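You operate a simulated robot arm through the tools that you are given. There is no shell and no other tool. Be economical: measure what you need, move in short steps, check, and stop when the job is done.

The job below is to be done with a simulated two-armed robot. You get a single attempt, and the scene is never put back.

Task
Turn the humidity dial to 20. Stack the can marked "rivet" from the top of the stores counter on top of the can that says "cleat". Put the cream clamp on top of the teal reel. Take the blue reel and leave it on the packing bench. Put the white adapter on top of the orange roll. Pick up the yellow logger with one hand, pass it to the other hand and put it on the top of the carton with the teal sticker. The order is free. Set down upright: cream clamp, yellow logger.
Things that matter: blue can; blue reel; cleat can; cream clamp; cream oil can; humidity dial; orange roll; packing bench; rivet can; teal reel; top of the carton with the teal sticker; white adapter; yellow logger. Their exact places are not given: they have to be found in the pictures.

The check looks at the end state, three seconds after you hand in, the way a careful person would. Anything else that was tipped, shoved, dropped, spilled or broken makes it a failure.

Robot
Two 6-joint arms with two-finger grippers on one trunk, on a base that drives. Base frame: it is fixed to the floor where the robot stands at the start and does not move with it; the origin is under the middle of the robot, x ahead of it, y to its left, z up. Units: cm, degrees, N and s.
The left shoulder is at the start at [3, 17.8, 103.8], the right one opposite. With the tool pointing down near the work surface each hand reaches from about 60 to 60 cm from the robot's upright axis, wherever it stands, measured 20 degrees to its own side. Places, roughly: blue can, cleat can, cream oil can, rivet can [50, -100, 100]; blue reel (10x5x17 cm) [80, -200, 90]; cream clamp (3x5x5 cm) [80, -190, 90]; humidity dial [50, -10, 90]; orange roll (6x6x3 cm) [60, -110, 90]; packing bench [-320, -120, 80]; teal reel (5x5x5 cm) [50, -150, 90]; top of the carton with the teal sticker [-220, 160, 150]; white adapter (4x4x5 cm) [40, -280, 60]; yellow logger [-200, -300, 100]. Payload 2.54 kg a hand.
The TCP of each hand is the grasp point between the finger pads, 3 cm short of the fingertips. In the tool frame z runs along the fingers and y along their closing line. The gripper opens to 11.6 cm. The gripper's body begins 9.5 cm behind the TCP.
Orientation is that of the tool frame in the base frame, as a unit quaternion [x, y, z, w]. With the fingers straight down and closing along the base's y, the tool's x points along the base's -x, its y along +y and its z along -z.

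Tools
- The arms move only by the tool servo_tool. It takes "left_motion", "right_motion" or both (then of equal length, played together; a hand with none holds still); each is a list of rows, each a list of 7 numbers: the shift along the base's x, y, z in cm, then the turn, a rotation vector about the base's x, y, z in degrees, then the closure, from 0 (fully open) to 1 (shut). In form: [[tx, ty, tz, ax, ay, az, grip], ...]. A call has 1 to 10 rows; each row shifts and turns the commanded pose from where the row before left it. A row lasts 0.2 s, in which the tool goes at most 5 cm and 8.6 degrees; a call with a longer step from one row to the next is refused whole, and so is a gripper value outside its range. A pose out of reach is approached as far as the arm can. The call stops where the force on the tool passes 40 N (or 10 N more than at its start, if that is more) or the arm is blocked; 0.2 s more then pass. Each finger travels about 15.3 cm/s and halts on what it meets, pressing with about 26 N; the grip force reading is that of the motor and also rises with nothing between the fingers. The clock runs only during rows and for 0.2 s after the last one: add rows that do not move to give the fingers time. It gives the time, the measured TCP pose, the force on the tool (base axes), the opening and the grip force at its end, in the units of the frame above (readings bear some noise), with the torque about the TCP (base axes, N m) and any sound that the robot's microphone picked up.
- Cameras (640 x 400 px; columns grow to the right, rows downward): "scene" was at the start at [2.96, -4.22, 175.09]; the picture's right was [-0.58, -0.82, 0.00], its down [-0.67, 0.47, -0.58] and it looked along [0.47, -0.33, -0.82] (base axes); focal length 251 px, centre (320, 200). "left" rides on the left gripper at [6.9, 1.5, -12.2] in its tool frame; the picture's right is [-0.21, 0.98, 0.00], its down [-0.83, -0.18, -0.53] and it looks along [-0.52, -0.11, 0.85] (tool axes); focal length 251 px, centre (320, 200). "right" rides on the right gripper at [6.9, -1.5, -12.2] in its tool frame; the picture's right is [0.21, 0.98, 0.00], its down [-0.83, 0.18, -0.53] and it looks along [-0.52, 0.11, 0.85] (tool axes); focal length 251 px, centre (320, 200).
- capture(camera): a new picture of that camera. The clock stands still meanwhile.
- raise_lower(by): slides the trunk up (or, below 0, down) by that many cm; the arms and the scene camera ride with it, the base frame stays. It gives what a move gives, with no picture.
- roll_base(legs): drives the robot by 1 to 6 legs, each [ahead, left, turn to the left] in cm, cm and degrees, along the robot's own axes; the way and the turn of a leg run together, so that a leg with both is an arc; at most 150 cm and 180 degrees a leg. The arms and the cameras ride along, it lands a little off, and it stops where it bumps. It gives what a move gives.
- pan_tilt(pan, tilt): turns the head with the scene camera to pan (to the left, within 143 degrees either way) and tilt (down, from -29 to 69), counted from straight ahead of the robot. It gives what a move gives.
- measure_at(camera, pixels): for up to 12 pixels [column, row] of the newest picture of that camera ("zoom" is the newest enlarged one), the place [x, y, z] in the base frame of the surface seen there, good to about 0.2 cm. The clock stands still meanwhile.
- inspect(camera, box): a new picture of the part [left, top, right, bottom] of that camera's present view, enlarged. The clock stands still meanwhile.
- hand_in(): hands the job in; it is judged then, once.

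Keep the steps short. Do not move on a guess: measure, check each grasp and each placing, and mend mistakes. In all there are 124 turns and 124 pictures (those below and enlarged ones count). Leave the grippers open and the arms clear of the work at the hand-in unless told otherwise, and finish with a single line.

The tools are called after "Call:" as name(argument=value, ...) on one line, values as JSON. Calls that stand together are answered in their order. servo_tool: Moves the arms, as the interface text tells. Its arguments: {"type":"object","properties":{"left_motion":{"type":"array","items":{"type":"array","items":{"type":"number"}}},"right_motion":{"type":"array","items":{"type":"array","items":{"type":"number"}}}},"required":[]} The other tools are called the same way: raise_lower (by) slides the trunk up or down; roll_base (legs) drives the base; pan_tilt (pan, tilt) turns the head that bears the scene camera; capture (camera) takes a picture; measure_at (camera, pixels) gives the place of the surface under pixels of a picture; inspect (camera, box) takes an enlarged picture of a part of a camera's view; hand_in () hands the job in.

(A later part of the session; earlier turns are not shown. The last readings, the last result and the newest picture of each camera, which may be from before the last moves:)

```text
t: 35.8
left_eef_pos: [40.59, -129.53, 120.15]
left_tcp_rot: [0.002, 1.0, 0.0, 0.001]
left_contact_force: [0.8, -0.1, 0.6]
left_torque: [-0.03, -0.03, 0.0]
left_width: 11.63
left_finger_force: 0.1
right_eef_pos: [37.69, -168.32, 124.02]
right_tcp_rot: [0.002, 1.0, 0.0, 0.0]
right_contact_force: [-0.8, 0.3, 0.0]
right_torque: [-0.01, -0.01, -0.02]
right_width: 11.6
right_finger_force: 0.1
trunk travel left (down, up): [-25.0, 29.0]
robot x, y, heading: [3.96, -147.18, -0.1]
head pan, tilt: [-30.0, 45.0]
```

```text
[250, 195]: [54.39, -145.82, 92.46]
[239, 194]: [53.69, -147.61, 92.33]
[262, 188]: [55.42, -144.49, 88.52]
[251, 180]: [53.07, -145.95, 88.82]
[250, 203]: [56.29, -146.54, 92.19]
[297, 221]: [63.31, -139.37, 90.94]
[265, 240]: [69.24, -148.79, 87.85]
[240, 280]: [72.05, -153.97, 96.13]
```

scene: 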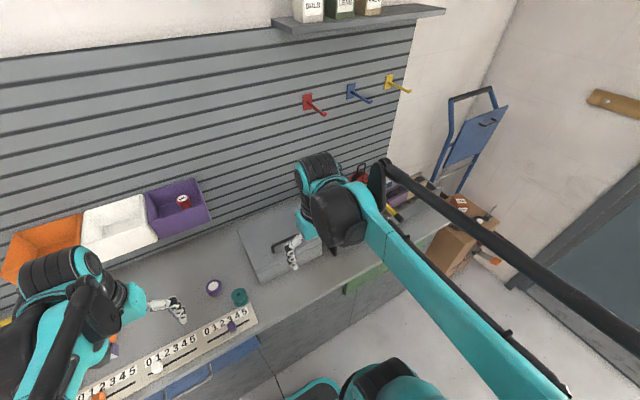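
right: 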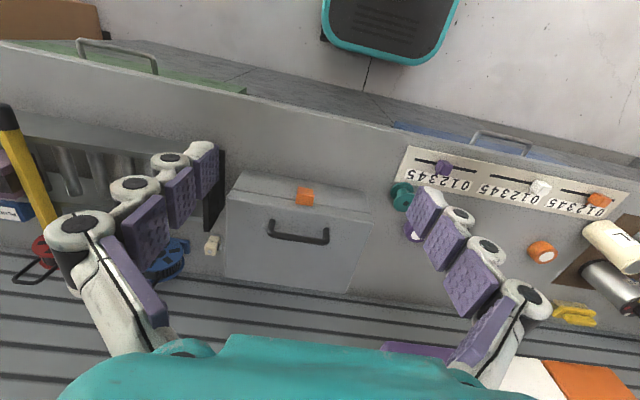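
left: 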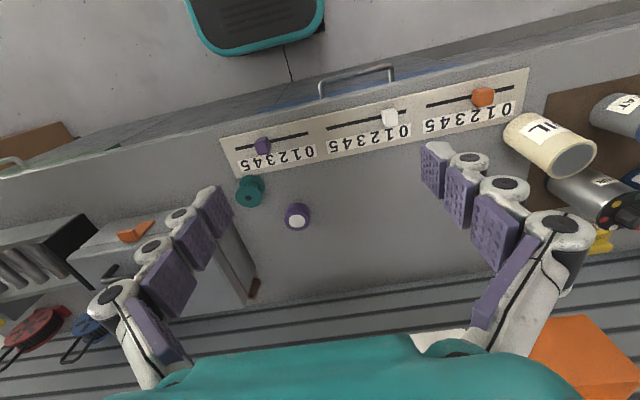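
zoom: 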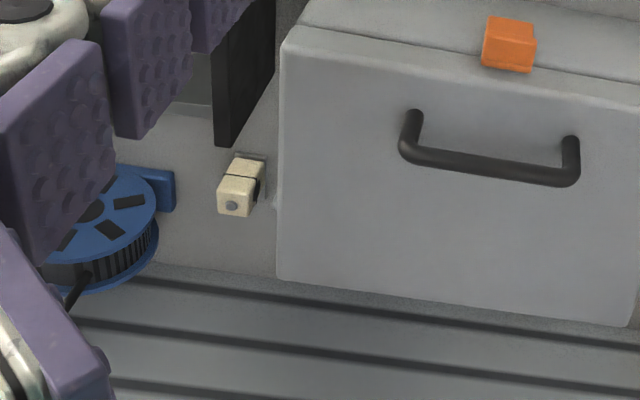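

The clamp stands at about (77, −186, 88–93) in a tight spot. I drive nearer (8 ahead, 19 right) and look from above.

Call:
roll_base(legs=[[8, -19, 0]])

Call:
servo_tool(right_motion=[[4, 0, 0, 0, 0, 0, 0], [4, 0, 0, 0, 0, 0, 0], [4, 0, 0, 0, 0, 0, 0], [4, 0, 0, 0, 0, 0, 0], [0, 0, 0, 0, 0, 0, 0]])

Call:
capture(camera="right")

```text
t: 37.4
left_eef_pos: [48.45, -148.6, 120.18]
left_tcp_rot: [0.003, 1.0, 0.0, 0.001]
left_contact_force: [0.2, -0.2, 0.9]
left_torque: [0.0, 0.0, -0.02]
left_width: 11.6
left_finger_force: 0.1
right_eef_pos: [45.71, -187.36, 124.11]
right_tcp_rot: [0.002, 1.0, 0.0, 0.0]
right_contact_force: [0.5, -0.8, -0.3]
right_torque: [0.03, 0.0, 0.0]
right_width: 11.59
right_finger_force: 0.0
trunk travel left (down, up): [-25.0, 29.0]
robot x, y, heading: [11.52, -166.39, -0.2]
head pan, tilt: [-30.0, 45.0]
```

```text
t: 38.6
left_eef_pos: [48.31, -148.35, 120.2]
left_tcp_rot: [0.003, 1.0, 0.0, 0.001]
left_contact_force: [0.2, -0.2, -0.4]
left_torque: [0.02, -0.02, 0.02]
left_width: 11.58
left_finger_force: 0.0
right_eef_pos: [61.5, -187.35, 124.21]
right_tcp_rot: [0.002, 1.0, 0.0, 0.0]
right_contact_force: [-0.7, 0.1, 1.0]
right_torque: [-0.02, -0.03, 0.0]
right_width: 11.6
right_finger_force: 0.1
trunk travel left (down, up): [-25.0, 29.0]
robot x, y, heading: [11.83, -166.43, -0.0]
head pan, tilt: [-30.0, 45.0]
```

```text
93 pictures are left
```

right: 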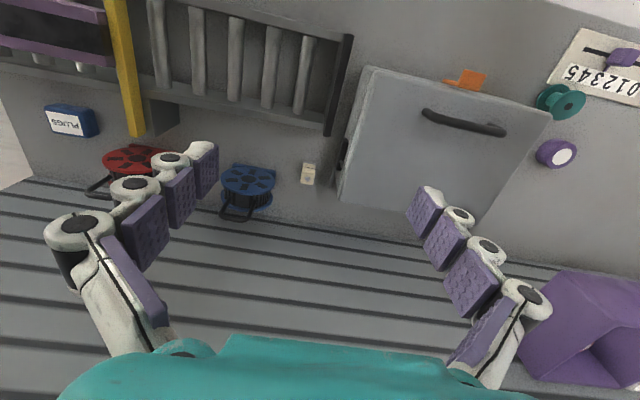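

Call:
inspect(camera="right", box=[190, 120, 370, 240])

Call:
inspect(camera="scene", box=[280, 120, 520, 280])

Call:
measure_at(camera="right", pixels=[[308, 177], [303, 180], [314, 177], [308, 169], [250, 182], [225, 182], [273, 178], [238, 214], [255, 205], [340, 195], [325, 132], [330, 175]])

```text
3.33 times, centred on (280, 180) of right
```

zoom: 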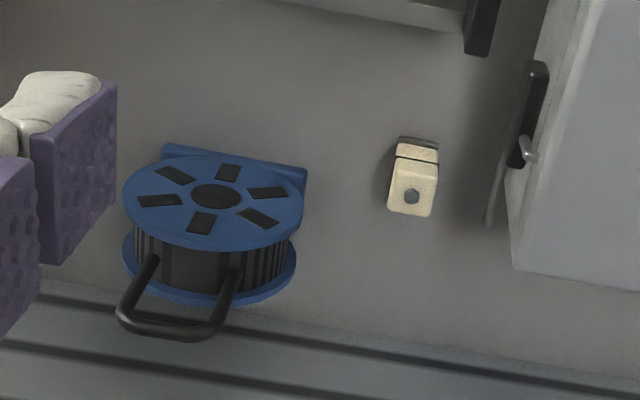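

```text
2.50 times, centred on (400, 200) of scene
```

zoom: 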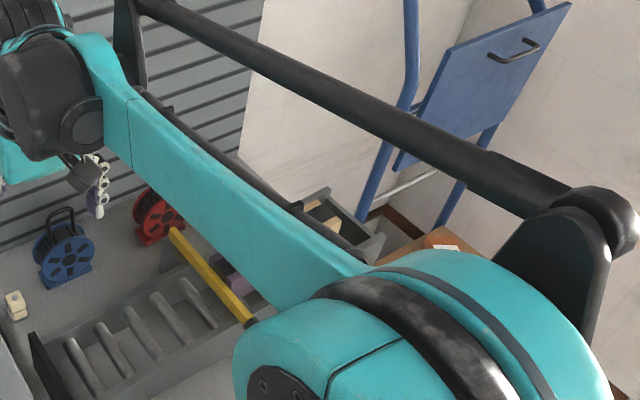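

```text
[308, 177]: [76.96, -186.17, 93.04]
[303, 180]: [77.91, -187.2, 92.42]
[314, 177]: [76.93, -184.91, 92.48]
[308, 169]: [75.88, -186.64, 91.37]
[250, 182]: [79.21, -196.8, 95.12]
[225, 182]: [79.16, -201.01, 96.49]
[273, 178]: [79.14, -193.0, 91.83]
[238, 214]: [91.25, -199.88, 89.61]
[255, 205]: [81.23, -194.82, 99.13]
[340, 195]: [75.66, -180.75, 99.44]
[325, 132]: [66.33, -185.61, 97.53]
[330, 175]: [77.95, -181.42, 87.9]
```

Call:
inspect(camera="right", box=[285, 150, 345, 200])

```text
8.00 times, centred on (315, 175) of right
```

zoom: 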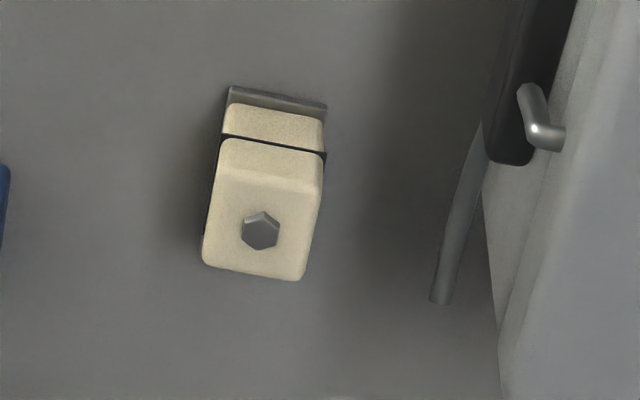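

Call:
measure_at(camera="zoom", pixels=[[260, 230], [212, 250], [305, 265], [227, 160], [318, 178], [255, 275], [270, 150], [270, 122], [280, 100], [530, 130], [440, 300], [510, 300]])

```text
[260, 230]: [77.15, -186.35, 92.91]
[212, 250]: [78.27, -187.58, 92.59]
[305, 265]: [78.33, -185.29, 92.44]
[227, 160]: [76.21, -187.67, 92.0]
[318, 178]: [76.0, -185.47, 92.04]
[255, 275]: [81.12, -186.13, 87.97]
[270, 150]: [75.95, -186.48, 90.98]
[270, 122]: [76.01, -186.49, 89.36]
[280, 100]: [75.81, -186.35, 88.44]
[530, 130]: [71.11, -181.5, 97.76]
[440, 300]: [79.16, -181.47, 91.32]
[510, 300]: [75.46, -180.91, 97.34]
```

The clamp's block spans x 76–78.5, y −187.7…−185.2. I move above it with the fingers narrowed to about 5 cm.

Call:
servo_tool(right_motion=[[3.9, 0.25, 0, 0, 0, 0, 0.2], [3.9, 0.25, 0, 0, 0, 0, 0.4], [3.9, 0.25, 0, 0, 0, 0, 0.57], [3.9, 0.2, -3, 0, 0, 0, 0.57], [0, 0, -5, 0, 0, 0, 0.57], [0, 0, -5, 0, 0, 0, 0.57], [0, 0, 0, 0, 0, 0, 0.57]])

Call:
capture(camera="right")

```text
t: 40.2
left_eef_pos: [48.34, -148.38, 120.13]
left_tcp_rot: [0.004, 1.0, 0.001, 0.0]
left_contact_force: [-0.1, 0.7, -0.1]
left_torque: [0.0, -0.02, -0.01]
left_width: 11.6
left_finger_force: 0.2
right_eef_pos: [77.28, -186.22, 111.08]
right_tcp_rot: [0.001, 1.0, 0.0, 0.0]
right_contact_force: [-0.8, 1.1, 0.3]
right_torque: [0.02, -0.02, 0.01]
right_width: 5.01
right_finger_force: 0.1
trunk travel left (down, up): [-25.0, 29.0]
robot x, y, heading: [11.22, -166.2, -0.0]
head pan, tilt: [-30.0, 45.0]
```

```text
89 pictures are left
```

right: 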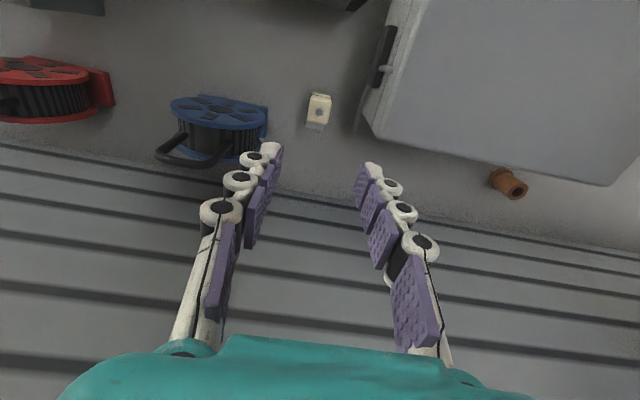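

Reach is fine. I lower toward the clamp, stopping 6 cm above to check.

Call:
servo_tool(right_motion=[[0, -0.15, -4, 0, 0, 0, 0.57], [0, 0, -4, 0, 0, 0, 0.57], [0, 0, -4, 0, 0, 0, 0.57], [0, 0, 0, 0, 0, 0, 0.57]])

Call:
capture(camera="right")

```text
t: 41.2
left_eef_pos: [48.33, -148.54, 120.22]
left_tcp_rot: [0.003, 1.0, 0.0, 0.001]
left_contact_force: [-0.2, 0.2, 0.1]
left_torque: [-0.02, -0.08, 0.01]
left_width: 11.61
left_finger_force: 0.2
right_eef_pos: [77.38, -186.52, 99.13]
right_tcp_rot: [0.001, 1.0, 0.0, 0.0]
right_contact_force: [-0.2, 0.4, 0.7]
right_torque: [-0.01, -0.01, -0.01]
right_width: 4.99
right_finger_force: 0.0
trunk travel left (down, up): [-25.0, 29.0]
robot x, y, heading: [11.38, -166.38, 0.1]
head pan, tilt: [-30.0, 45.0]
```

```text
88 pictures are left
```

right: 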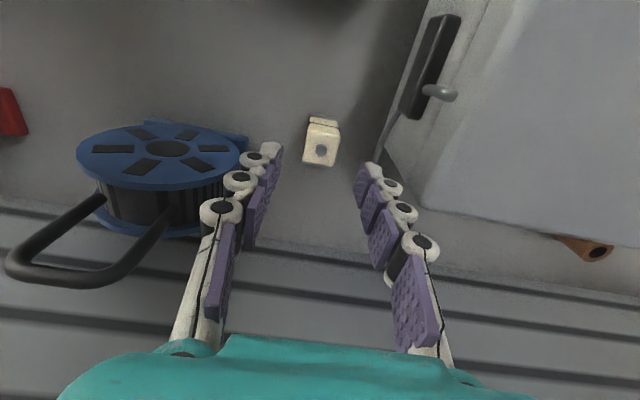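

Call:
servo_tool(right_motion=[[0, 0, -3, 0, 0, 0, 0.57], [0, 0, -3, 0, 0, 0, 0.57], [0, 0, -1.2, 0, 0, 0, 0.57], [0, 0, 0, 0, 0, 0, 0.7], [0, 0, 0, 0, 0, 0, 0.9], [0, 0, 0, 0, 0, 0, 0.9], [0, 0, 0, 0, 0, 0, 0.9]])

Call:
capture(camera="right")

```text
t: 42.8
left_eef_pos: [48.45, -148.35, 120.16]
left_tcp_rot: [0.002, 1.0, 0.0, 0.001]
left_contact_force: [-0.6, -0.1, 0.0]
left_torque: [0.01, 0.01, -0.01]
left_width: 11.6
left_finger_force: 0.0
right_eef_pos: [77.26, -186.52, 91.86]
right_tcp_rot: [0.001, 1.0, 0.0, 0.0]
right_contact_force: [0.0, -0.4, 0.1]
right_torque: [0.01, -0.01, -0.02]
right_width: 2.5
right_finger_force: 26.0
trunk travel left (down, up): [-25.0, 29.0]
robot x, y, heading: [11.94, -166.5, -0.0]
head pan, tilt: [-30.0, 45.0]
```

```text
87 pictures are left
```

right: 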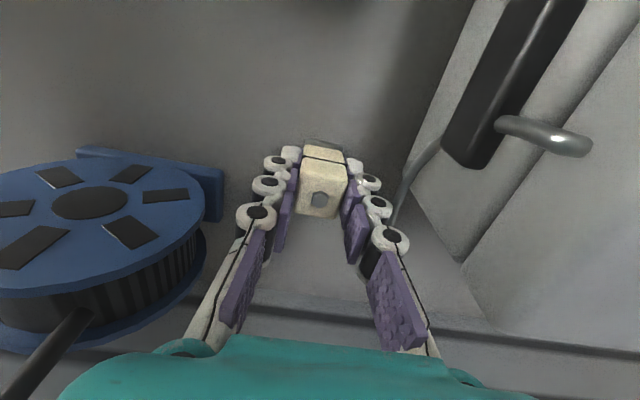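

Gripped. I lift straight up, draw back, and drive left 40 cm to the teal reel.

Call:
servo_tool(right_motion=[[0, 0, 3, 0, 0, 0, 0.9], [0, 0, 5, 0, 0, 0, 0.9], [0, 0, 5, 0, 0, 0, 0.9], [0, 0, 5, 0, 0, 0, 0.9], [0, 0, 5, 0, 0, 0, 0.9], [-4.5, 0, 0, 0, 0, 0, 0.9], [-4.5, 0, 0, 0, 0, 0, 0.9], [-4.5, 0, 0, 0, 0, 0, 0.9], [-4.5, 0, 0, 0, 0, 0, 0.9], [0, 0, 0, 0, 0, 0, 0.9]])

Call:
roll_base(legs=[[-4, 40, 0]])

Call:
pan_tilt(pan=-25, tilt=55)

Call:
capture(camera="scene")

Call:
capture(camera="right")

```text
t: 45.0
left_eef_pos: [48.66, -148.43, 120.17]
left_tcp_rot: [0.002, 1.0, 0.001, 0.0]
left_contact_force: [0.5, -0.4, -0.3]
left_torque: [0.01, 0.02, -0.02]
left_width: 11.62
left_finger_force: 0.0
right_eef_pos: [59.34, -186.51, 114.57]
right_tcp_rot: [0.002, 1.0, 0.0, 0.0]
right_contact_force: [-0.4, 0.1, -0.2]
right_torque: [0.0, 0.02, -0.04]
right_width: 2.5
right_finger_force: 25.8
trunk travel left (down, up): [-25.0, 29.0]
robot x, y, heading: [12.14, -166.54, -0.2]
head pan, tilt: [-30.0, 45.0]
```

```text
t: 47.5
left_eef_pos: [44.53, -108.33, 120.12]
left_tcp_rot: [0.001, 1.0, 0.0, 0.001]
left_contact_force: [0.0, 0.7, 0.4]
left_torque: [-0.01, -0.05, -0.02]
left_width: 11.6
left_finger_force: 0.0
right_eef_pos: [55.31, -146.35, 114.84]
right_tcp_rot: [0.0, 1.0, 0.0, -0.001]
right_contact_force: [0.6, 0.9, -0.5]
right_torque: [-0.04, -0.02, -0.02]
right_width: 2.52
right_finger_force: 26.6
trunk travel left (down, up): [-25.0, 29.0]
robot x, y, heading: [7.51, -126.42, 0.0]
head pan, tilt: [-30.0, 45.0]
```

```text
t: 48.2
left_eef_pos: [44.43, -108.33, 120.19]
left_tcp_rot: [0.002, 1.0, 0.0, 0.001]
left_contact_force: [0.4, 0.2, 0.3]
left_torque: [0.02, -0.06, 0.03]
left_width: 11.6
left_finger_force: 0.0
right_eef_pos: [55.33, -146.56, 114.68]
right_tcp_rot: [0.0, 1.0, 0.0, -0.001]
right_contact_force: [-0.3, 0.6, -1.0]
right_torque: [0.0, -0.03, 0.01]
right_width: 2.51
right_finger_force: 26.2
trunk travel left (down, up): [-25.0, 29.0]
robot x, y, heading: [7.38, -126.23, 0.1]
head pan, tilt: [-25.0, 55.0]
```

```text
86 pictures are left
```

scene: 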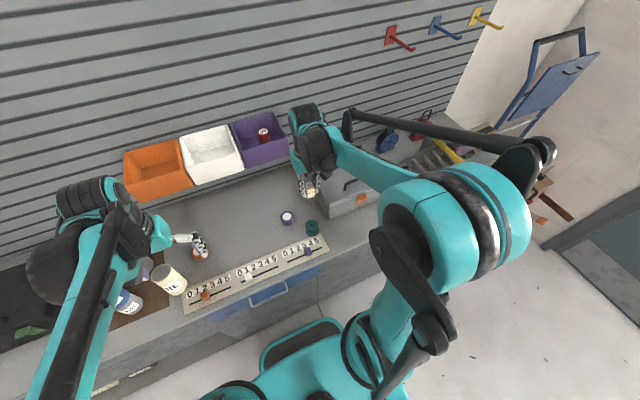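

```text
85 pictures are left
```

right: 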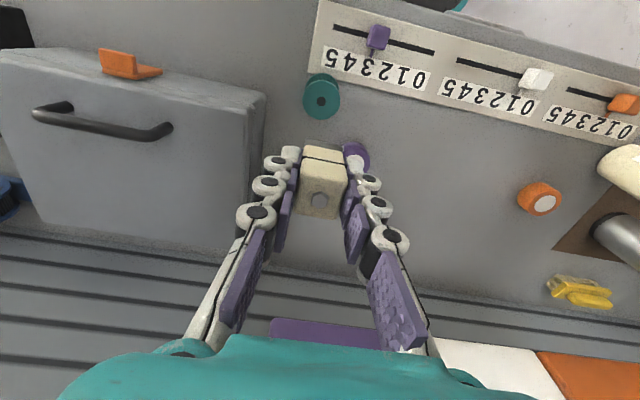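

Holding. I enlarge the teal reel at right-picture (322,98) to find its centre.

Call:
inspect(camera="right", box=[290, 65, 354, 129])

```text
6.25 times, centred on (322, 97) of right
```

zoom: 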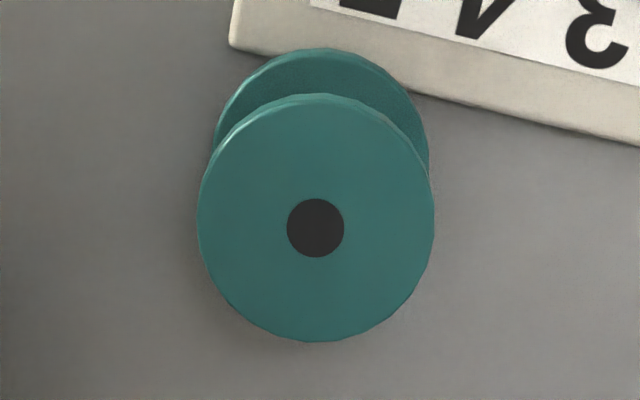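

Call:
measure_at(camera="zoom", pixels=[[316, 227], [205, 225], [428, 225], [318, 105], [316, 330], [260, 150], [380, 300]])

Call:
measure_at(camera="right", pixels=[[318, 203], [305, 210], [335, 214], [322, 170]])

```text
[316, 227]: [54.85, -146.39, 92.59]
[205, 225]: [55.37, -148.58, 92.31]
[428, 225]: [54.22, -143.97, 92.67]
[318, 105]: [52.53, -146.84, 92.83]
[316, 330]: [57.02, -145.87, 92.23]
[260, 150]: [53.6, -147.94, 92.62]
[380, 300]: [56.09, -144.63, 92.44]
```

```text
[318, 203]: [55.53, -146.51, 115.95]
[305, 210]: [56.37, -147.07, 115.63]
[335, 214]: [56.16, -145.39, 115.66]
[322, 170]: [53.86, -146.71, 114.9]
```

Teal reel centre (54.8, −146.35), top 92.5. I align and lower until just above contact.

Call:
servo_tool(right_motion=[[-0.45, 0.15, -3, 0, 0, 0, 0.9], [0, 0, -5, 0, 0, 0, 0.9], [0, 0, -5, 0, 0, 0, 0.9], [0, 0, -3.5, 0, 0, 0, 0.9], [0, 0, -1.2, 0, 0, 0, 0.9], [0, 0, 0, 0, 0, 0, 0.9]])

Call:
inspect(camera="right", box=[220, 110, 420, 260])

Call:
inspect(camera="scene", box=[270, 170, 350, 230])

```text
t: 49.6
left_eef_pos: [44.49, -108.3, 120.03]
left_tcp_rot: [0.002, 1.0, 0.001, 0.001]
left_contact_force: [0.6, -0.1, -0.8]
left_torque: [0.01, 0.01, 0.01]
left_width: 11.59
left_finger_force: 0.1
right_eef_pos: [54.88, -146.16, 97.09]
right_tcp_rot: [0.0, 1.0, 0.0, 0.0]
right_contact_force: [-1.0, 0.5, -0.9]
right_torque: [-0.01, -0.02, 0.04]
right_width: 2.5
right_finger_force: 26.0
trunk travel left (down, up): [-25.0, 29.0]
robot x, y, heading: [7.61, -126.39, -0.3]
head pan, tilt: [-25.0, 55.0]
```

```text
2.67 times, centred on (320, 185) of right
```

zoom: 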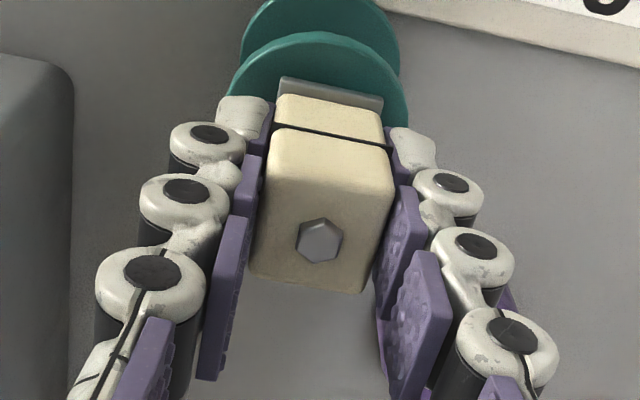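

```text
6.67 times, centred on (310, 200) of scene
```

zoom: 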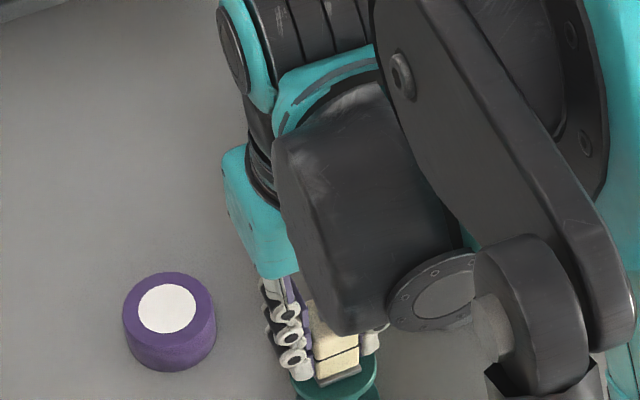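

It sits over the middle. I lower in small steps to contact.

Call:
servo_tool(right_motion=[[0, -0.15, -0.4, 0, 0, 0, 0.9], [0, 0, -0.2, 0, 0, 0, 0.9], [0, 0, -0.15, 0, 0, 0, 0.9], [0, 0, 0, 0, 0, 0, 0.9]])

```text
t: 50.6
left_eef_pos: [44.37, -108.29, 120.08]
left_tcp_rot: [0.001, 1.0, 0.0, 0.0]
left_contact_force: [-0.6, 0.3, -0.1]
left_torque: [0.01, 0.0, 0.02]
left_width: 11.59
left_finger_force: 0.0
right_eef_pos: [54.83, -146.44, 96.46]
right_tcp_rot: [0.0, 1.0, 0.0, 0.002]
right_contact_force: [3.8, -1.2, 22.5]
right_torque: [-0.04, 0.24, -0.02]
right_width: 2.52
right_finger_force: 25.6
trunk travel left (down, up): [-25.0, 29.0]
robot x, y, heading: [7.69, -126.3, 0.0]
head pan, tilt: [-25.0, 55.0]
```

Contact. I open a little and rise, then check.

Call:
servo_tool(right_motion=[[0, 0, 0.1, 0, 0, 0, 0.77], [0, 0, 0, 0, 0, 0, 0.6], [0, 0, 0, 0, 0, 0, 0.55], [0, 0, 2, 0, 0, 0, 0.55], [0, 0, 4, 0, 0, 0, 0.5], [0, 0, 5, 0, 0, 0, 0.2], [0, 0, 5, 0, 0, 0, 0], [0, 0, 5, 0, 0, 0, 0], [0, 0, 0, 0, 0, 0, 0]])

Call:
capture(camera="right")

```text
t: 52.6
left_eef_pos: [44.58, -108.4, 120.07]
left_tcp_rot: [0.0, 1.0, 0.0, 0.0]
left_contact_force: [0.5, 0.4, -0.4]
left_torque: [0.02, 0.02, 0.0]
left_width: 11.59
left_finger_force: 0.1
right_eef_pos: [54.9, -146.49, 117.42]
right_tcp_rot: [0.0, 1.0, 0.0, 0.001]
right_contact_force: [0.8, 0.7, 0.7]
right_torque: [0.04, 0.02, -0.01]
right_width: 11.62
right_finger_force: 0.0
trunk travel left (down, up): [-25.0, 29.0]
robot x, y, heading: [7.85, -126.61, 0.2]
head pan, tilt: [-25.0, 55.0]
```

```text
81 pictures are left
```

right: 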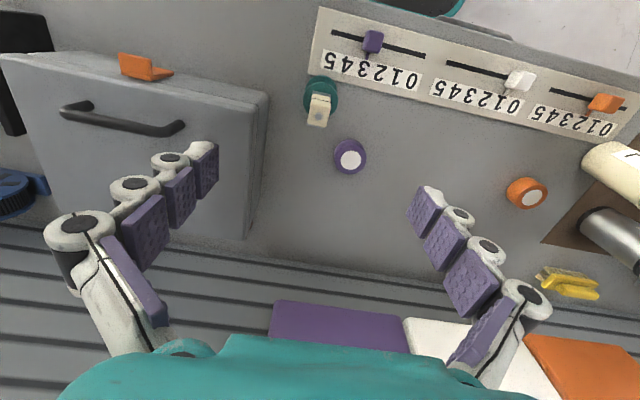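

Clamp stands upright on the teal reel. I retract and drive toward the white adapter's area to look.

Call:
servo_tool(right_motion=[[-4.5, 0, 2, 0, 0, 0, 0], [-4.5, 0, 2, 0, 0, 0, 0], [-4.5, 0, 2, 0, 0, 0, 0], [0, 0, 0, 0, 0, 0, 0]])

Call:
roll_base(legs=[[-18, -70, 0]])

Call:
pan_tilt(pan=-60, tilt=35)

Call:
capture(camera="scene")

Call:
capture(camera="right")

```text
t: 53.6
left_eef_pos: [44.58, -108.51, 120.2]
left_tcp_rot: [0.001, 1.0, 0.0, 0.0]
left_contact_force: [0.6, -0.2, 0.0]
left_torque: [-0.02, 0.08, -0.01]
left_width: 11.61
left_finger_force: 0.0
right_eef_pos: [41.52, -146.49, 123.53]
right_tcp_rot: [-0.001, 1.0, 0.0, -0.001]
right_contact_force: [-0.5, 0.0, -0.3]
right_torque: [0.0, 0.05, 0.01]
right_width: 11.61
right_finger_force: 0.1
trunk travel left (down, up): [-25.0, 29.0]
robot x, y, heading: [8.09, -126.25, -0.0]
head pan, tilt: [-25.0, 55.0]
```

```text
t: 57.5
left_eef_pos: [26.58, -177.94, 120.15]
left_tcp_rot: [0.0, 1.0, 0.0, 0.001]
left_contact_force: [0.4, 0.1, 0.1]
left_torque: [-0.01, 0.01, 0.01]
left_width: 11.61
left_finger_force: 0.1
right_eef_pos: [23.54, -215.97, 123.6]
right_tcp_rot: [-0.002, 1.0, 0.0, 0.0]
right_contact_force: [-0.4, 0.1, 0.2]
right_torque: [0.02, 0.03, -0.05]
right_width: 11.57
right_finger_force: 0.0
trunk travel left (down, up): [-25.0, 29.0]
robot x, y, heading: [-10.29, -196.11, 0.1]
head pan, tilt: [-25.0, 55.0]
```

```text
t: 58.6
left_eef_pos: [26.54, -177.81, 120.14]
left_tcp_rot: [0.0, 1.0, 0.0, 0.002]
left_contact_force: [-0.1, -0.4, 0.2]
left_torque: [0.01, 0.05, 0.02]
left_width: 11.6
left_finger_force: 0.1
right_eef_pos: [23.57, -216.0, 123.61]
right_tcp_rot: [-0.001, 1.0, 0.0, 0.0]
right_contact_force: [0.0, 0.4, 0.5]
right_torque: [0.0, 0.03, 0.02]
right_width: 11.59
right_finger_force: 0.0
trunk travel left (down, up): [-25.0, 29.0]
robot x, y, heading: [-10.35, -195.81, 0.0]
head pan, tilt: [-60.0, 35.0]
```

```text
80 pictures are left
```

scene: 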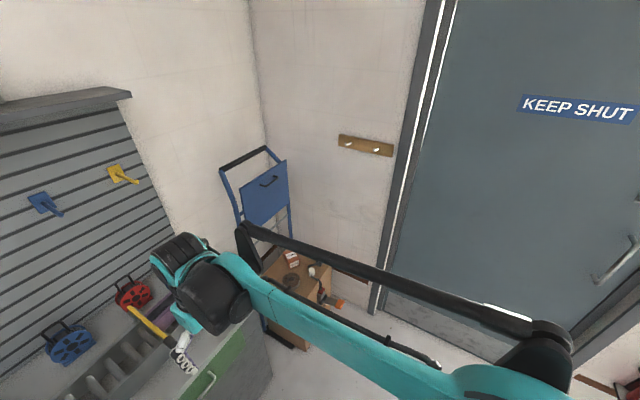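

```text
79 pictures are left
```

right: 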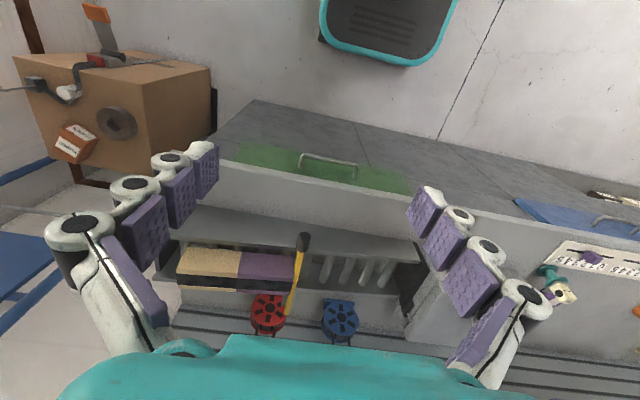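

I enlarge the carton in the corner, where something white lies near (68,93).

Call:
inspect(camera="right", box=[0, 0, 240, 180])

Call:
measure_at(camera="right", pixels=[[68, 93], [118, 122], [75, 145], [95, 80], [180, 80], [140, 65], [200, 68], [20, 60], [140, 150], [90, 45]])

```text
2.22 times, centred on (120, 90) of right
```

zoom: 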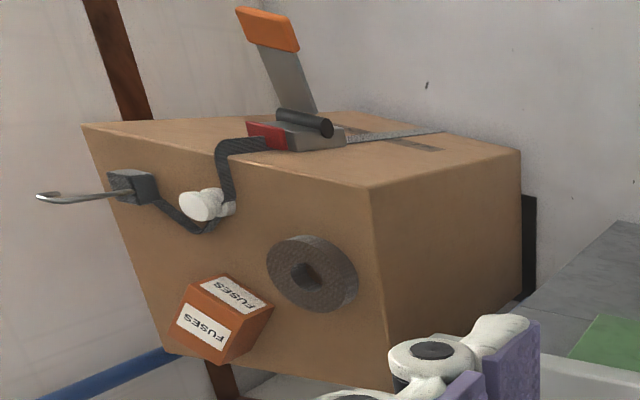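

```text
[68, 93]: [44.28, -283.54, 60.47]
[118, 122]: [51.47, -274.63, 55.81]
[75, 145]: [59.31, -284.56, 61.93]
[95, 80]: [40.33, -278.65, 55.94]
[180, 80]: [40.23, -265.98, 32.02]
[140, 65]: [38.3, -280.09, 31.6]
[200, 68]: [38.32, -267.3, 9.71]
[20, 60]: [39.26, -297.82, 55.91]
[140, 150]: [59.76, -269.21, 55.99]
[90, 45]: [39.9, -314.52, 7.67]
```

I measure the walls there before driving in.

Call:
measure_at(camera="scene", pixels=[[330, 200], [480, 200], [340, 350], [470, 380], [430, 250], [505, 345], [445, 365], [570, 355], [240, 130], [270, 300], [610, 385]])

```text
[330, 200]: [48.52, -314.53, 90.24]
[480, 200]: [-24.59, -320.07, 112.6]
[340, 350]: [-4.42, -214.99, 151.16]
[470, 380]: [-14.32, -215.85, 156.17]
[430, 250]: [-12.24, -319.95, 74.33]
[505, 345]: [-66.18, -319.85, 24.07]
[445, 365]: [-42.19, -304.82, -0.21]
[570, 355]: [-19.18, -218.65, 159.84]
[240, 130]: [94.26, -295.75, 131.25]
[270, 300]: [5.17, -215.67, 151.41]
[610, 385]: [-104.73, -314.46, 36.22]
```

Clear enough (wall y −314, elbow only ~25 cm out). I drive there and lower the trunk 25 cm.

Call:
roll_base(legs=[[-3, -64, 0]])

Call:
raise_lower(by=-25)

Call:
pan_tilt(pan=-30, tilt=50)

Call:
capture(camera="right")

Call:
capture(camera="scene")

```text
t: 62.1
left_eef_pos: [23.64, -241.89, 120.07]
left_tcp_rot: [0.001, 1.0, 0.0, 0.0]
left_contact_force: [0.4, 0.2, -0.1]
left_torque: [0.02, -0.03, 0.01]
left_width: 11.6
left_finger_force: 0.0
right_eef_pos: [20.56, -280.01, 123.69]
right_tcp_rot: [0.001, 1.0, 0.0, 0.0]
right_contact_force: [0.4, 0.2, -0.8]
right_torque: [0.03, -0.02, 0.01]
right_width: 11.62
right_finger_force: 0.1
trunk travel left (down, up): [-25.0, 29.0]
robot x, y, heading: [-13.24, -260.22, -0.3]
head pan, tilt: [-60.0, 35.0]
```

```text
t: 64.7
left_eef_pos: [23.64, -241.8, 95.22]
left_tcp_rot: [0.001, 1.0, 0.0, 0.001]
left_contact_force: [-0.1, -0.4, 0.1]
left_torque: [0.0, 0.0, -0.02]
left_width: 11.59
left_finger_force: 0.0
right_eef_pos: [20.49, -279.9, 98.57]
right_tcp_rot: [0.001, 1.0, 0.0, -0.001]
right_contact_force: [0.2, 0.9, -0.7]
right_torque: [-0.01, 0.02, 0.05]
right_width: 11.59
right_finger_force: 0.0
trunk travel left (down, up): [0.0, 54.0]
robot x, y, heading: [-13.0, -259.62, -0.1]
head pan, tilt: [-60.0, 35.0]
```

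```text
t: 65.7
left_eef_pos: [23.67, -241.85, 95.12]
left_tcp_rot: [0.001, 1.0, 0.0, 0.001]
left_contact_force: [1.0, 0.3, 0.1]
left_torque: [0.01, 0.0, -0.05]
left_width: 11.63
left_finger_force: 0.1
right_eef_pos: [20.54, -279.92, 98.55]
right_tcp_rot: [0.0, 1.0, 0.0, 0.0]
right_contact_force: [-0.2, -0.5, -0.4]
right_torque: [0.0, 0.0, 0.0]
right_width: 11.62
right_finger_force: 0.1
trunk travel left (down, up): [0.0, 54.0]
robot x, y, heading: [-12.65, -260.05, -0.0]
head pan, tilt: [-30.0, 50.0]
```

```text
77 pictures are left
```

right: 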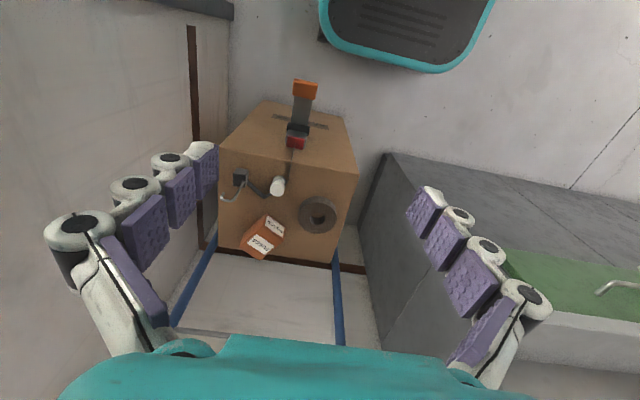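

```text
76 pictures are left
```

scene: 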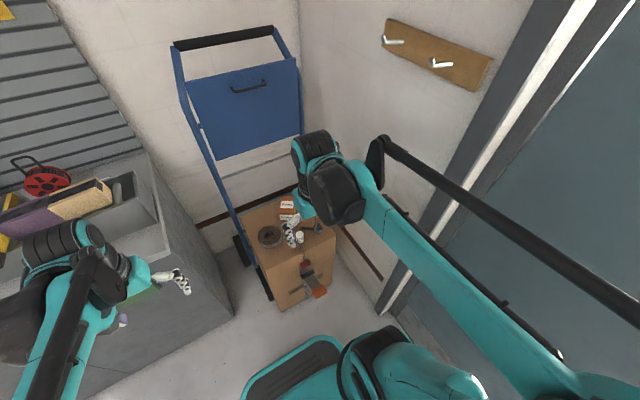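

Call:
inspect(camera="right", box=[210, 120, 370, 260])

```text
2.86 times, centred on (290, 190) of right
```

zoom: 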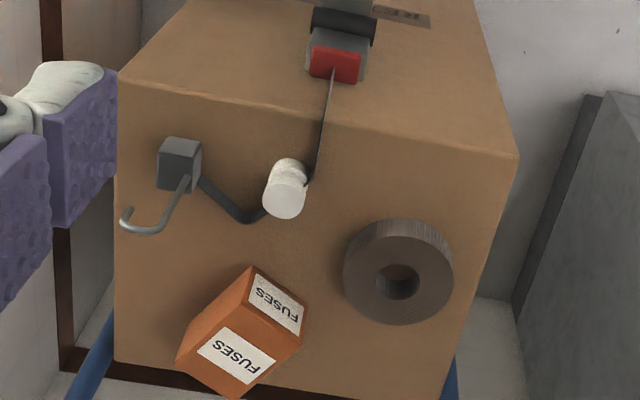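

I move the hand above the adapter for a closer view.

Call:
servo_tool(right_motion=[[4, -0.6, 0, 0, 0, 0, 0], [4, -0.6, -1, 0, 0, 0, 0], [4, -0.6, -3, 0, 0, 0, 0], [4, -0.6, -3, 0, 0, 0, 0], [4, -0.6, -3, 0, 0, 0, 0], [0, 0, 0, 0, 0, 0, 0]])

Call:
inspect(camera="right", box=[200, 40, 440, 200])

```text
refused: row 3 steps farther than a row can; nothing moved
```

```text
2.50 times, centred on (320, 120) of right
```

zoom: 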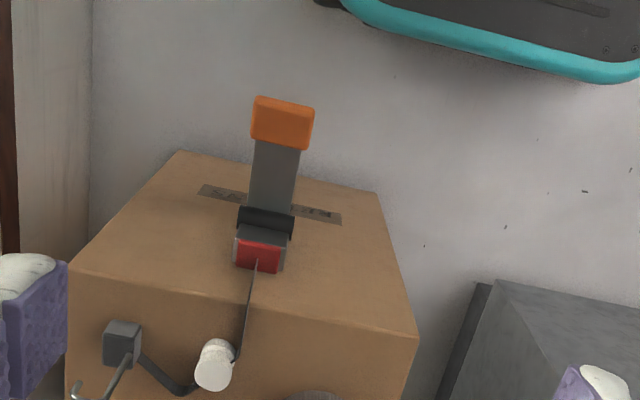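

The row was slightly too long; I shorten it.

Call:
servo_tool(right_motion=[[4, -0.6, 0, 0, 0, 0, 0], [4, -0.6, -1, 0, 0, 0, 0], [3.8, -0.6, -3, 0, 0, 0, 0], [3.8, -0.6, -3, 0, 0, 0, 0], [3.8, -0.6, -3, 0, 0, 0, 0], [0, 0, 0, 0, 0, 0, 0]])

Call:
capture(camera="right")

```text
t: 67.1
left_eef_pos: [23.63, -241.85, 95.19]
left_tcp_rot: [0.001, 1.0, 0.0, 0.001]
left_contact_force: [-0.2, 0.4, -0.5]
left_torque: [0.02, 0.01, 0.02]
left_width: 11.58
left_finger_force: 0.1
right_eef_pos: [39.9, -282.91, 88.48]
right_tcp_rot: [0.001, 1.0, 0.001, 0.0]
right_contact_force: [-1.0, -0.3, -0.1]
right_torque: [-0.01, -0.01, -0.03]
right_width: 11.62
right_finger_force: 0.0
trunk travel left (down, up): [0.0, 54.0]
robot x, y, heading: [-12.97, -260.19, -0.2]
head pan, tilt: [-30.0, 50.0]
```

```text
73 pictures are left
```

right: 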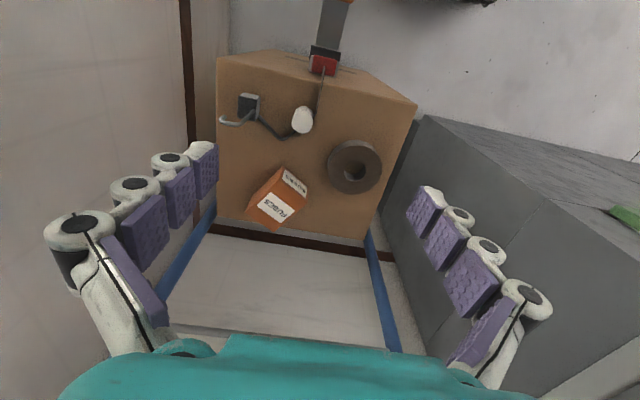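

Call:
inspect(camera="right", box=[210, 80, 370, 180])

Call:
measure_at(camera="right", pixels=[[303, 124], [294, 124], [312, 124], [302, 131], [301, 110], [296, 112], [283, 138], [260, 118], [319, 90], [250, 104], [229, 122], [330, 165]])

```text
4.00 times, centred on (290, 130) of right
```

zoom: 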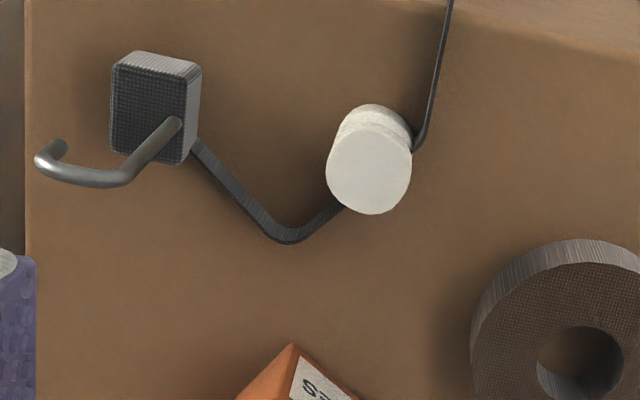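

```text
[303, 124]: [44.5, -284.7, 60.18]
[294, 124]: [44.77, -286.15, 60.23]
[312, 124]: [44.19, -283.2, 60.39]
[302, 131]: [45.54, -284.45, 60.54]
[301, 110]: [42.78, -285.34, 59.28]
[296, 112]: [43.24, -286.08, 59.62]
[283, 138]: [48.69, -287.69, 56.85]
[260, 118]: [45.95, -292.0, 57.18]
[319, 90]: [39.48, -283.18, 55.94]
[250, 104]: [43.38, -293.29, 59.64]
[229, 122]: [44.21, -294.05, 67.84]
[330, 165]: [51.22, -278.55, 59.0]
```

The adapter stands upright (top z 60.4) with the strap running around its foot. I measure the strap's height near it.

Call:
measure_at(camera="zoom", pixels=[[432, 100], [417, 146], [425, 130], [330, 213], [343, 204], [300, 235], [369, 175], [330, 175], [409, 170], [370, 210], [372, 135], [405, 130]])

```text
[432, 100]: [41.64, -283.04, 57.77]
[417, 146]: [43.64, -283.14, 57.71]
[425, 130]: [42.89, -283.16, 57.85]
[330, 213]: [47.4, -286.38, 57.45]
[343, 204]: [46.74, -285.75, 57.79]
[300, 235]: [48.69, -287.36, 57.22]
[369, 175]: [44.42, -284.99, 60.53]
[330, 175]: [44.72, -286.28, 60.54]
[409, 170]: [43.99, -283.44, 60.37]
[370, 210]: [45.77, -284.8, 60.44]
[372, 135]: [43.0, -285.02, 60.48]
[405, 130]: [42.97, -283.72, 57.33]
```

Centre (44.4, −284.9), radius ~1.5; the strap's top is z 57.8, so tips must stay above 58. I go down with TCP to 66 first.

Call:
servo_tool(right_motion=[[2.2, -1, -4, 0, 0, 0, 0.3], [2.2, -1, -4, 0, 0, 0, 0.53], [0, 0, -5, 0, 0, 0, 0.53], [0, 0, -5, 0, 0, 0, 0.53], [0, 0, -4.5, 0, 0, 0, 0.53], [0, 0, 0, 0, 0, 0, 0.53]])

Call:
capture(camera="right")

```text
t: 68.5
left_eef_pos: [23.74, -241.83, 95.23]
left_tcp_rot: [0.001, 1.0, 0.0, 0.001]
left_contact_force: [0.0, 1.0, 0.3]
left_torque: [-0.02, 0.01, 0.0]
left_width: 11.6
left_finger_force: 0.0
right_eef_pos: [44.17, -285.08, 66.05]
right_tcp_rot: [0.001, 1.0, 0.0, 0.0]
right_contact_force: [0.3, 0.0, -0.1]
right_torque: [0.01, 0.04, 0.03]
right_width: 5.46
right_finger_force: 0.0
trunk travel left (down, up): [0.0, 54.0]
robot x, y, heading: [-12.96, -259.92, -0.1]
head pan, tilt: [-30.0, 50.0]
```

```text
71 pictures are left
```

right: 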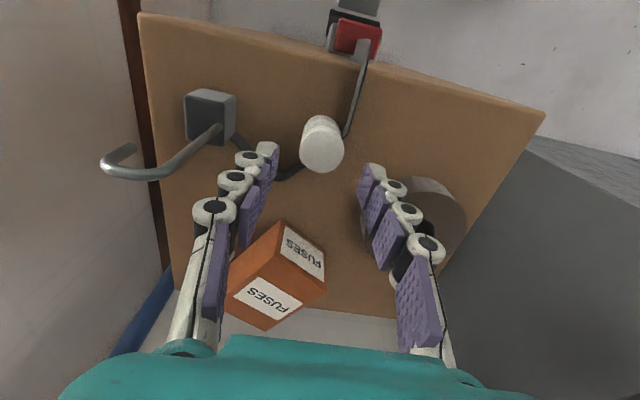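

Centred between the fingers. I lower 5 cm and close gently.

Call:
servo_tool(right_motion=[[0.25, 0.15, -3, 0, 0, 0, 0.53], [0, 0, -2, 0, 0, 0, 0.53], [0, 0, 0, 0, 0, 0, 0.65], [0, 0, 0, 0, 0, 0, 0.85], [0, 0, 0, 0, 0, 0, 0.85], [0, 0, 0, 0, 0, 0, 0.85]])

Call:
capture(camera="right")

```text
t: 69.9
left_eef_pos: [23.76, -241.91, 95.12]
left_tcp_rot: [0.001, 1.0, 0.0, 0.001]
left_contact_force: [0.4, 0.1, 0.0]
left_torque: [0.0, -0.01, 0.0]
left_width: 11.62
left_finger_force: 0.0
right_eef_pos: [44.66, -284.83, 61.0]
right_tcp_rot: [0.001, 1.0, 0.0, 0.0]
right_contact_force: [-0.1, 0.1, -0.9]
right_torque: [0.01, -0.03, -0.02]
right_width: 3.23
right_finger_force: 25.9
trunk travel left (down, up): [0.0, 54.0]
robot x, y, heading: [-13.09, -259.61, -0.2]
head pan, tilt: [-30.0, 50.0]
```

```text
70 pictures are left
```

right: 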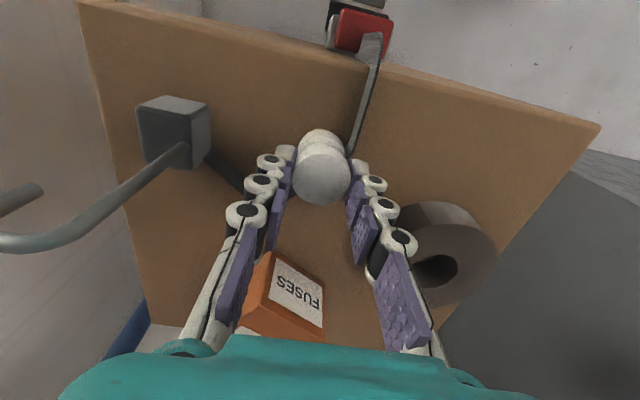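

Gripped (3.2 cm). I lift slowly and watch the force for the strap.

Call:
servo_tool(right_motion=[[0, 0, 0.5, 0, 0, 0, 0.9], [0, 0, 0.5, 0, 0, 0, 0.9], [0, 0, 1, 0, 0, 0, 0.9], [0, 0, 0, 0, 0, 0, 0.9]])

Call:
capture(camera="right")

```text
t: 70.9
left_eef_pos: [23.76, -241.89, 95.15]
left_tcp_rot: [0.001, 1.0, 0.001, 0.001]
left_contact_force: [0.2, 0.8, -0.8]
left_torque: [-0.04, -0.01, -0.03]
left_width: 11.61
left_finger_force: 0.0
right_eef_pos: [44.54, -284.81, 63.04]
right_tcp_rot: [0.001, 1.0, 0.001, 0.0]
right_contact_force: [0.3, 1.0, -1.0]
right_torque: [-0.01, -0.01, 0.06]
right_width: 3.19
right_finger_force: 26.2
trunk travel left (down, up): [0.0, 54.0]
robot x, y, heading: [-12.83, -259.72, 0.3]
head pan, tilt: [-30.0, 50.0]
```

```text
69 pictures are left
```

right: 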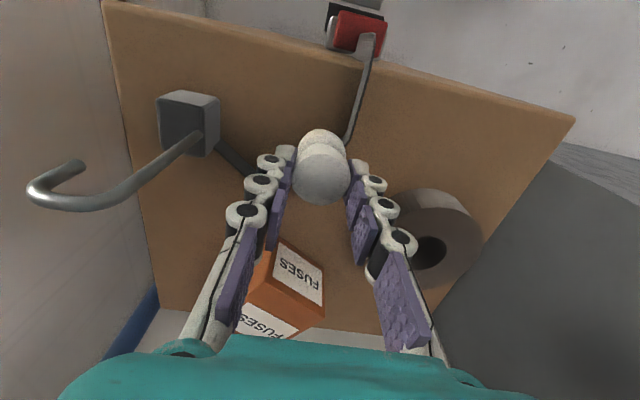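

Free of the strap. I lift higher, raise the trunk, and drive back to the orange roll.

Call:
servo_tool(right_motion=[[0, 0, 4, 0, 0, 0, 0.9], [0, 0, 5, 0, 0, 0, 0.9], [0, 0, 5, 0, 0, 0, 0.9], [0, 0, 5, 0, 0, 0, 0.9], [0, 0, 5, 0, 0, 0, 0.9], [0, 0, 5, 0, 0, 0, 0.9], [-3, 0, 2, 0, 0, 0, 0.9], [0, 0, 0, 0, 0, 0, 0.9]])

Call:
raise_lower(by=25)

Call:
roll_base(legs=[[0, 110, 0], [20, 64, 0]])

Call:
pan_tilt(pan=-25, tilt=55)

Call:
capture(camera="right")

```text
t: 72.7
left_eef_pos: [23.83, -241.86, 95.18]
left_tcp_rot: [0.001, 1.0, 0.0, 0.001]
left_contact_force: [0.0, 0.3, 0.3]
left_torque: [-0.02, 0.04, 0.01]
left_width: 11.58
left_finger_force: 0.0
right_eef_pos: [41.59, -284.76, 93.96]
right_tcp_rot: [0.001, 1.0, 0.0, 0.0]
right_contact_force: [0.1, 1.5, -1.2]
right_torque: [0.03, 0.01, 0.01]
right_width: 3.22
right_finger_force: 25.8
trunk travel left (down, up): [0.0, 54.0]
robot x, y, heading: [-13.25, -259.72, -0.4]
head pan, tilt: [-30.0, 50.0]
```

```text
t: 75.2
left_eef_pos: [23.84, -241.78, 120.14]
left_tcp_rot: [0.001, 1.0, -0.001, 0.001]
left_contact_force: [-0.4, 0.6, 0.1]
left_torque: [0.0, 0.01, 0.01]
left_width: 11.59
left_finger_force: 0.0
right_eef_pos: [41.58, -284.78, 118.95]
right_tcp_rot: [0.001, 1.0, 0.001, 0.001]
right_contact_force: [-0.4, 0.0, -1.7]
right_torque: [0.02, 0.02, 0.02]
right_width: 3.2
right_finger_force: 26.4
trunk travel left (down, up): [-25.0, 29.0]
robot x, y, heading: [-12.79, -259.89, -0.2]
head pan, tilt: [-30.0, 50.0]
```

```text
t: 84.2
left_eef_pos: [44.22, -68.69, 120.1]
left_tcp_rot: [0.003, 1.0, 0.0, 0.0]
left_contact_force: [-0.4, -0.3, 0.5]
left_torque: [0.01, 0.02, -0.02]
left_width: 11.59
left_finger_force: 0.1
right_eef_pos: [61.91, -111.74, 119.04]
right_tcp_rot: [0.004, 1.0, -0.001, 0.0]
right_contact_force: [-0.5, -0.1, -0.5]
right_torque: [0.01, -0.01, 0.01]
right_width: 3.2
right_finger_force: 25.9
trunk travel left (down, up): [-25.0, 29.0]
robot x, y, heading: [7.36, -86.7, -0.2]
head pan, tilt: [-30.0, 50.0]
```

```text
t: 84.8
left_eef_pos: [44.35, -68.75, 120.11]
left_tcp_rot: [0.003, 1.0, -0.001, 0.001]
left_contact_force: [-0.1, -0.6, -0.1]
left_torque: [0.0, 0.02, 0.0]
left_width: 11.6
left_finger_force: 0.1
right_eef_pos: [61.93, -111.77, 118.98]
right_tcp_rot: [0.004, 1.0, 0.001, 0.0]
right_contact_force: [0.9, 0.7, -1.0]
right_torque: [0.01, 0.03, 0.0]
right_width: 3.21
right_finger_force: 26.1
trunk travel left (down, up): [-25.0, 29.0]
robot x, y, heading: [7.51, -86.45, -0.2]
head pan, tilt: [-25.0, 55.0]
```

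```text
68 pictures are left
```

right: 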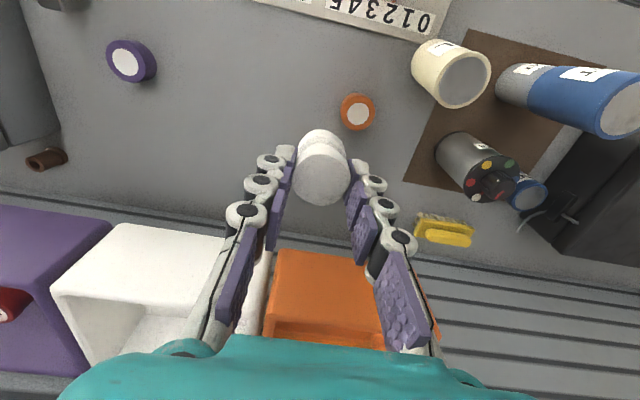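

I enlarge the orange roll at (357,111) to find its centre.

Call:
inspect(camera="right", box=[325, 86, 389, 136])

```text
8.00 times, centred on (357, 111) of right
```

zoom: 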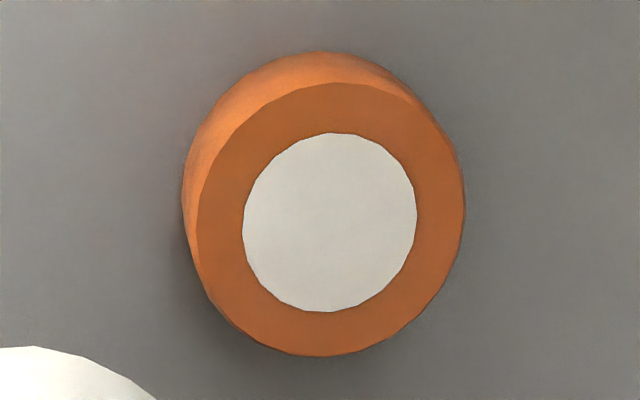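

Call:
measure_at(camera="zoom", pixels=[[330, 221], [202, 225], [458, 220], [335, 88], [328, 350], [245, 222], [414, 220]])

Call:
measure_at(camera="right", pixels=[[320, 185], [300, 185], [340, 185], [320, 200], [320, 140]])

```text
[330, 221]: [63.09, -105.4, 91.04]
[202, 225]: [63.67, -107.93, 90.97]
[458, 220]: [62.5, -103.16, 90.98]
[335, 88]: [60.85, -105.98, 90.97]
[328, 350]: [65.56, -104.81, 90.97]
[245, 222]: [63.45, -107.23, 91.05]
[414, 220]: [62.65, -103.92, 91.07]
```

```text
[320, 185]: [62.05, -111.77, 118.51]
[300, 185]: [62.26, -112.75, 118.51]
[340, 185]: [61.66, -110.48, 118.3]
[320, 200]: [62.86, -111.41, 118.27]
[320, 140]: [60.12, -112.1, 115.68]
```

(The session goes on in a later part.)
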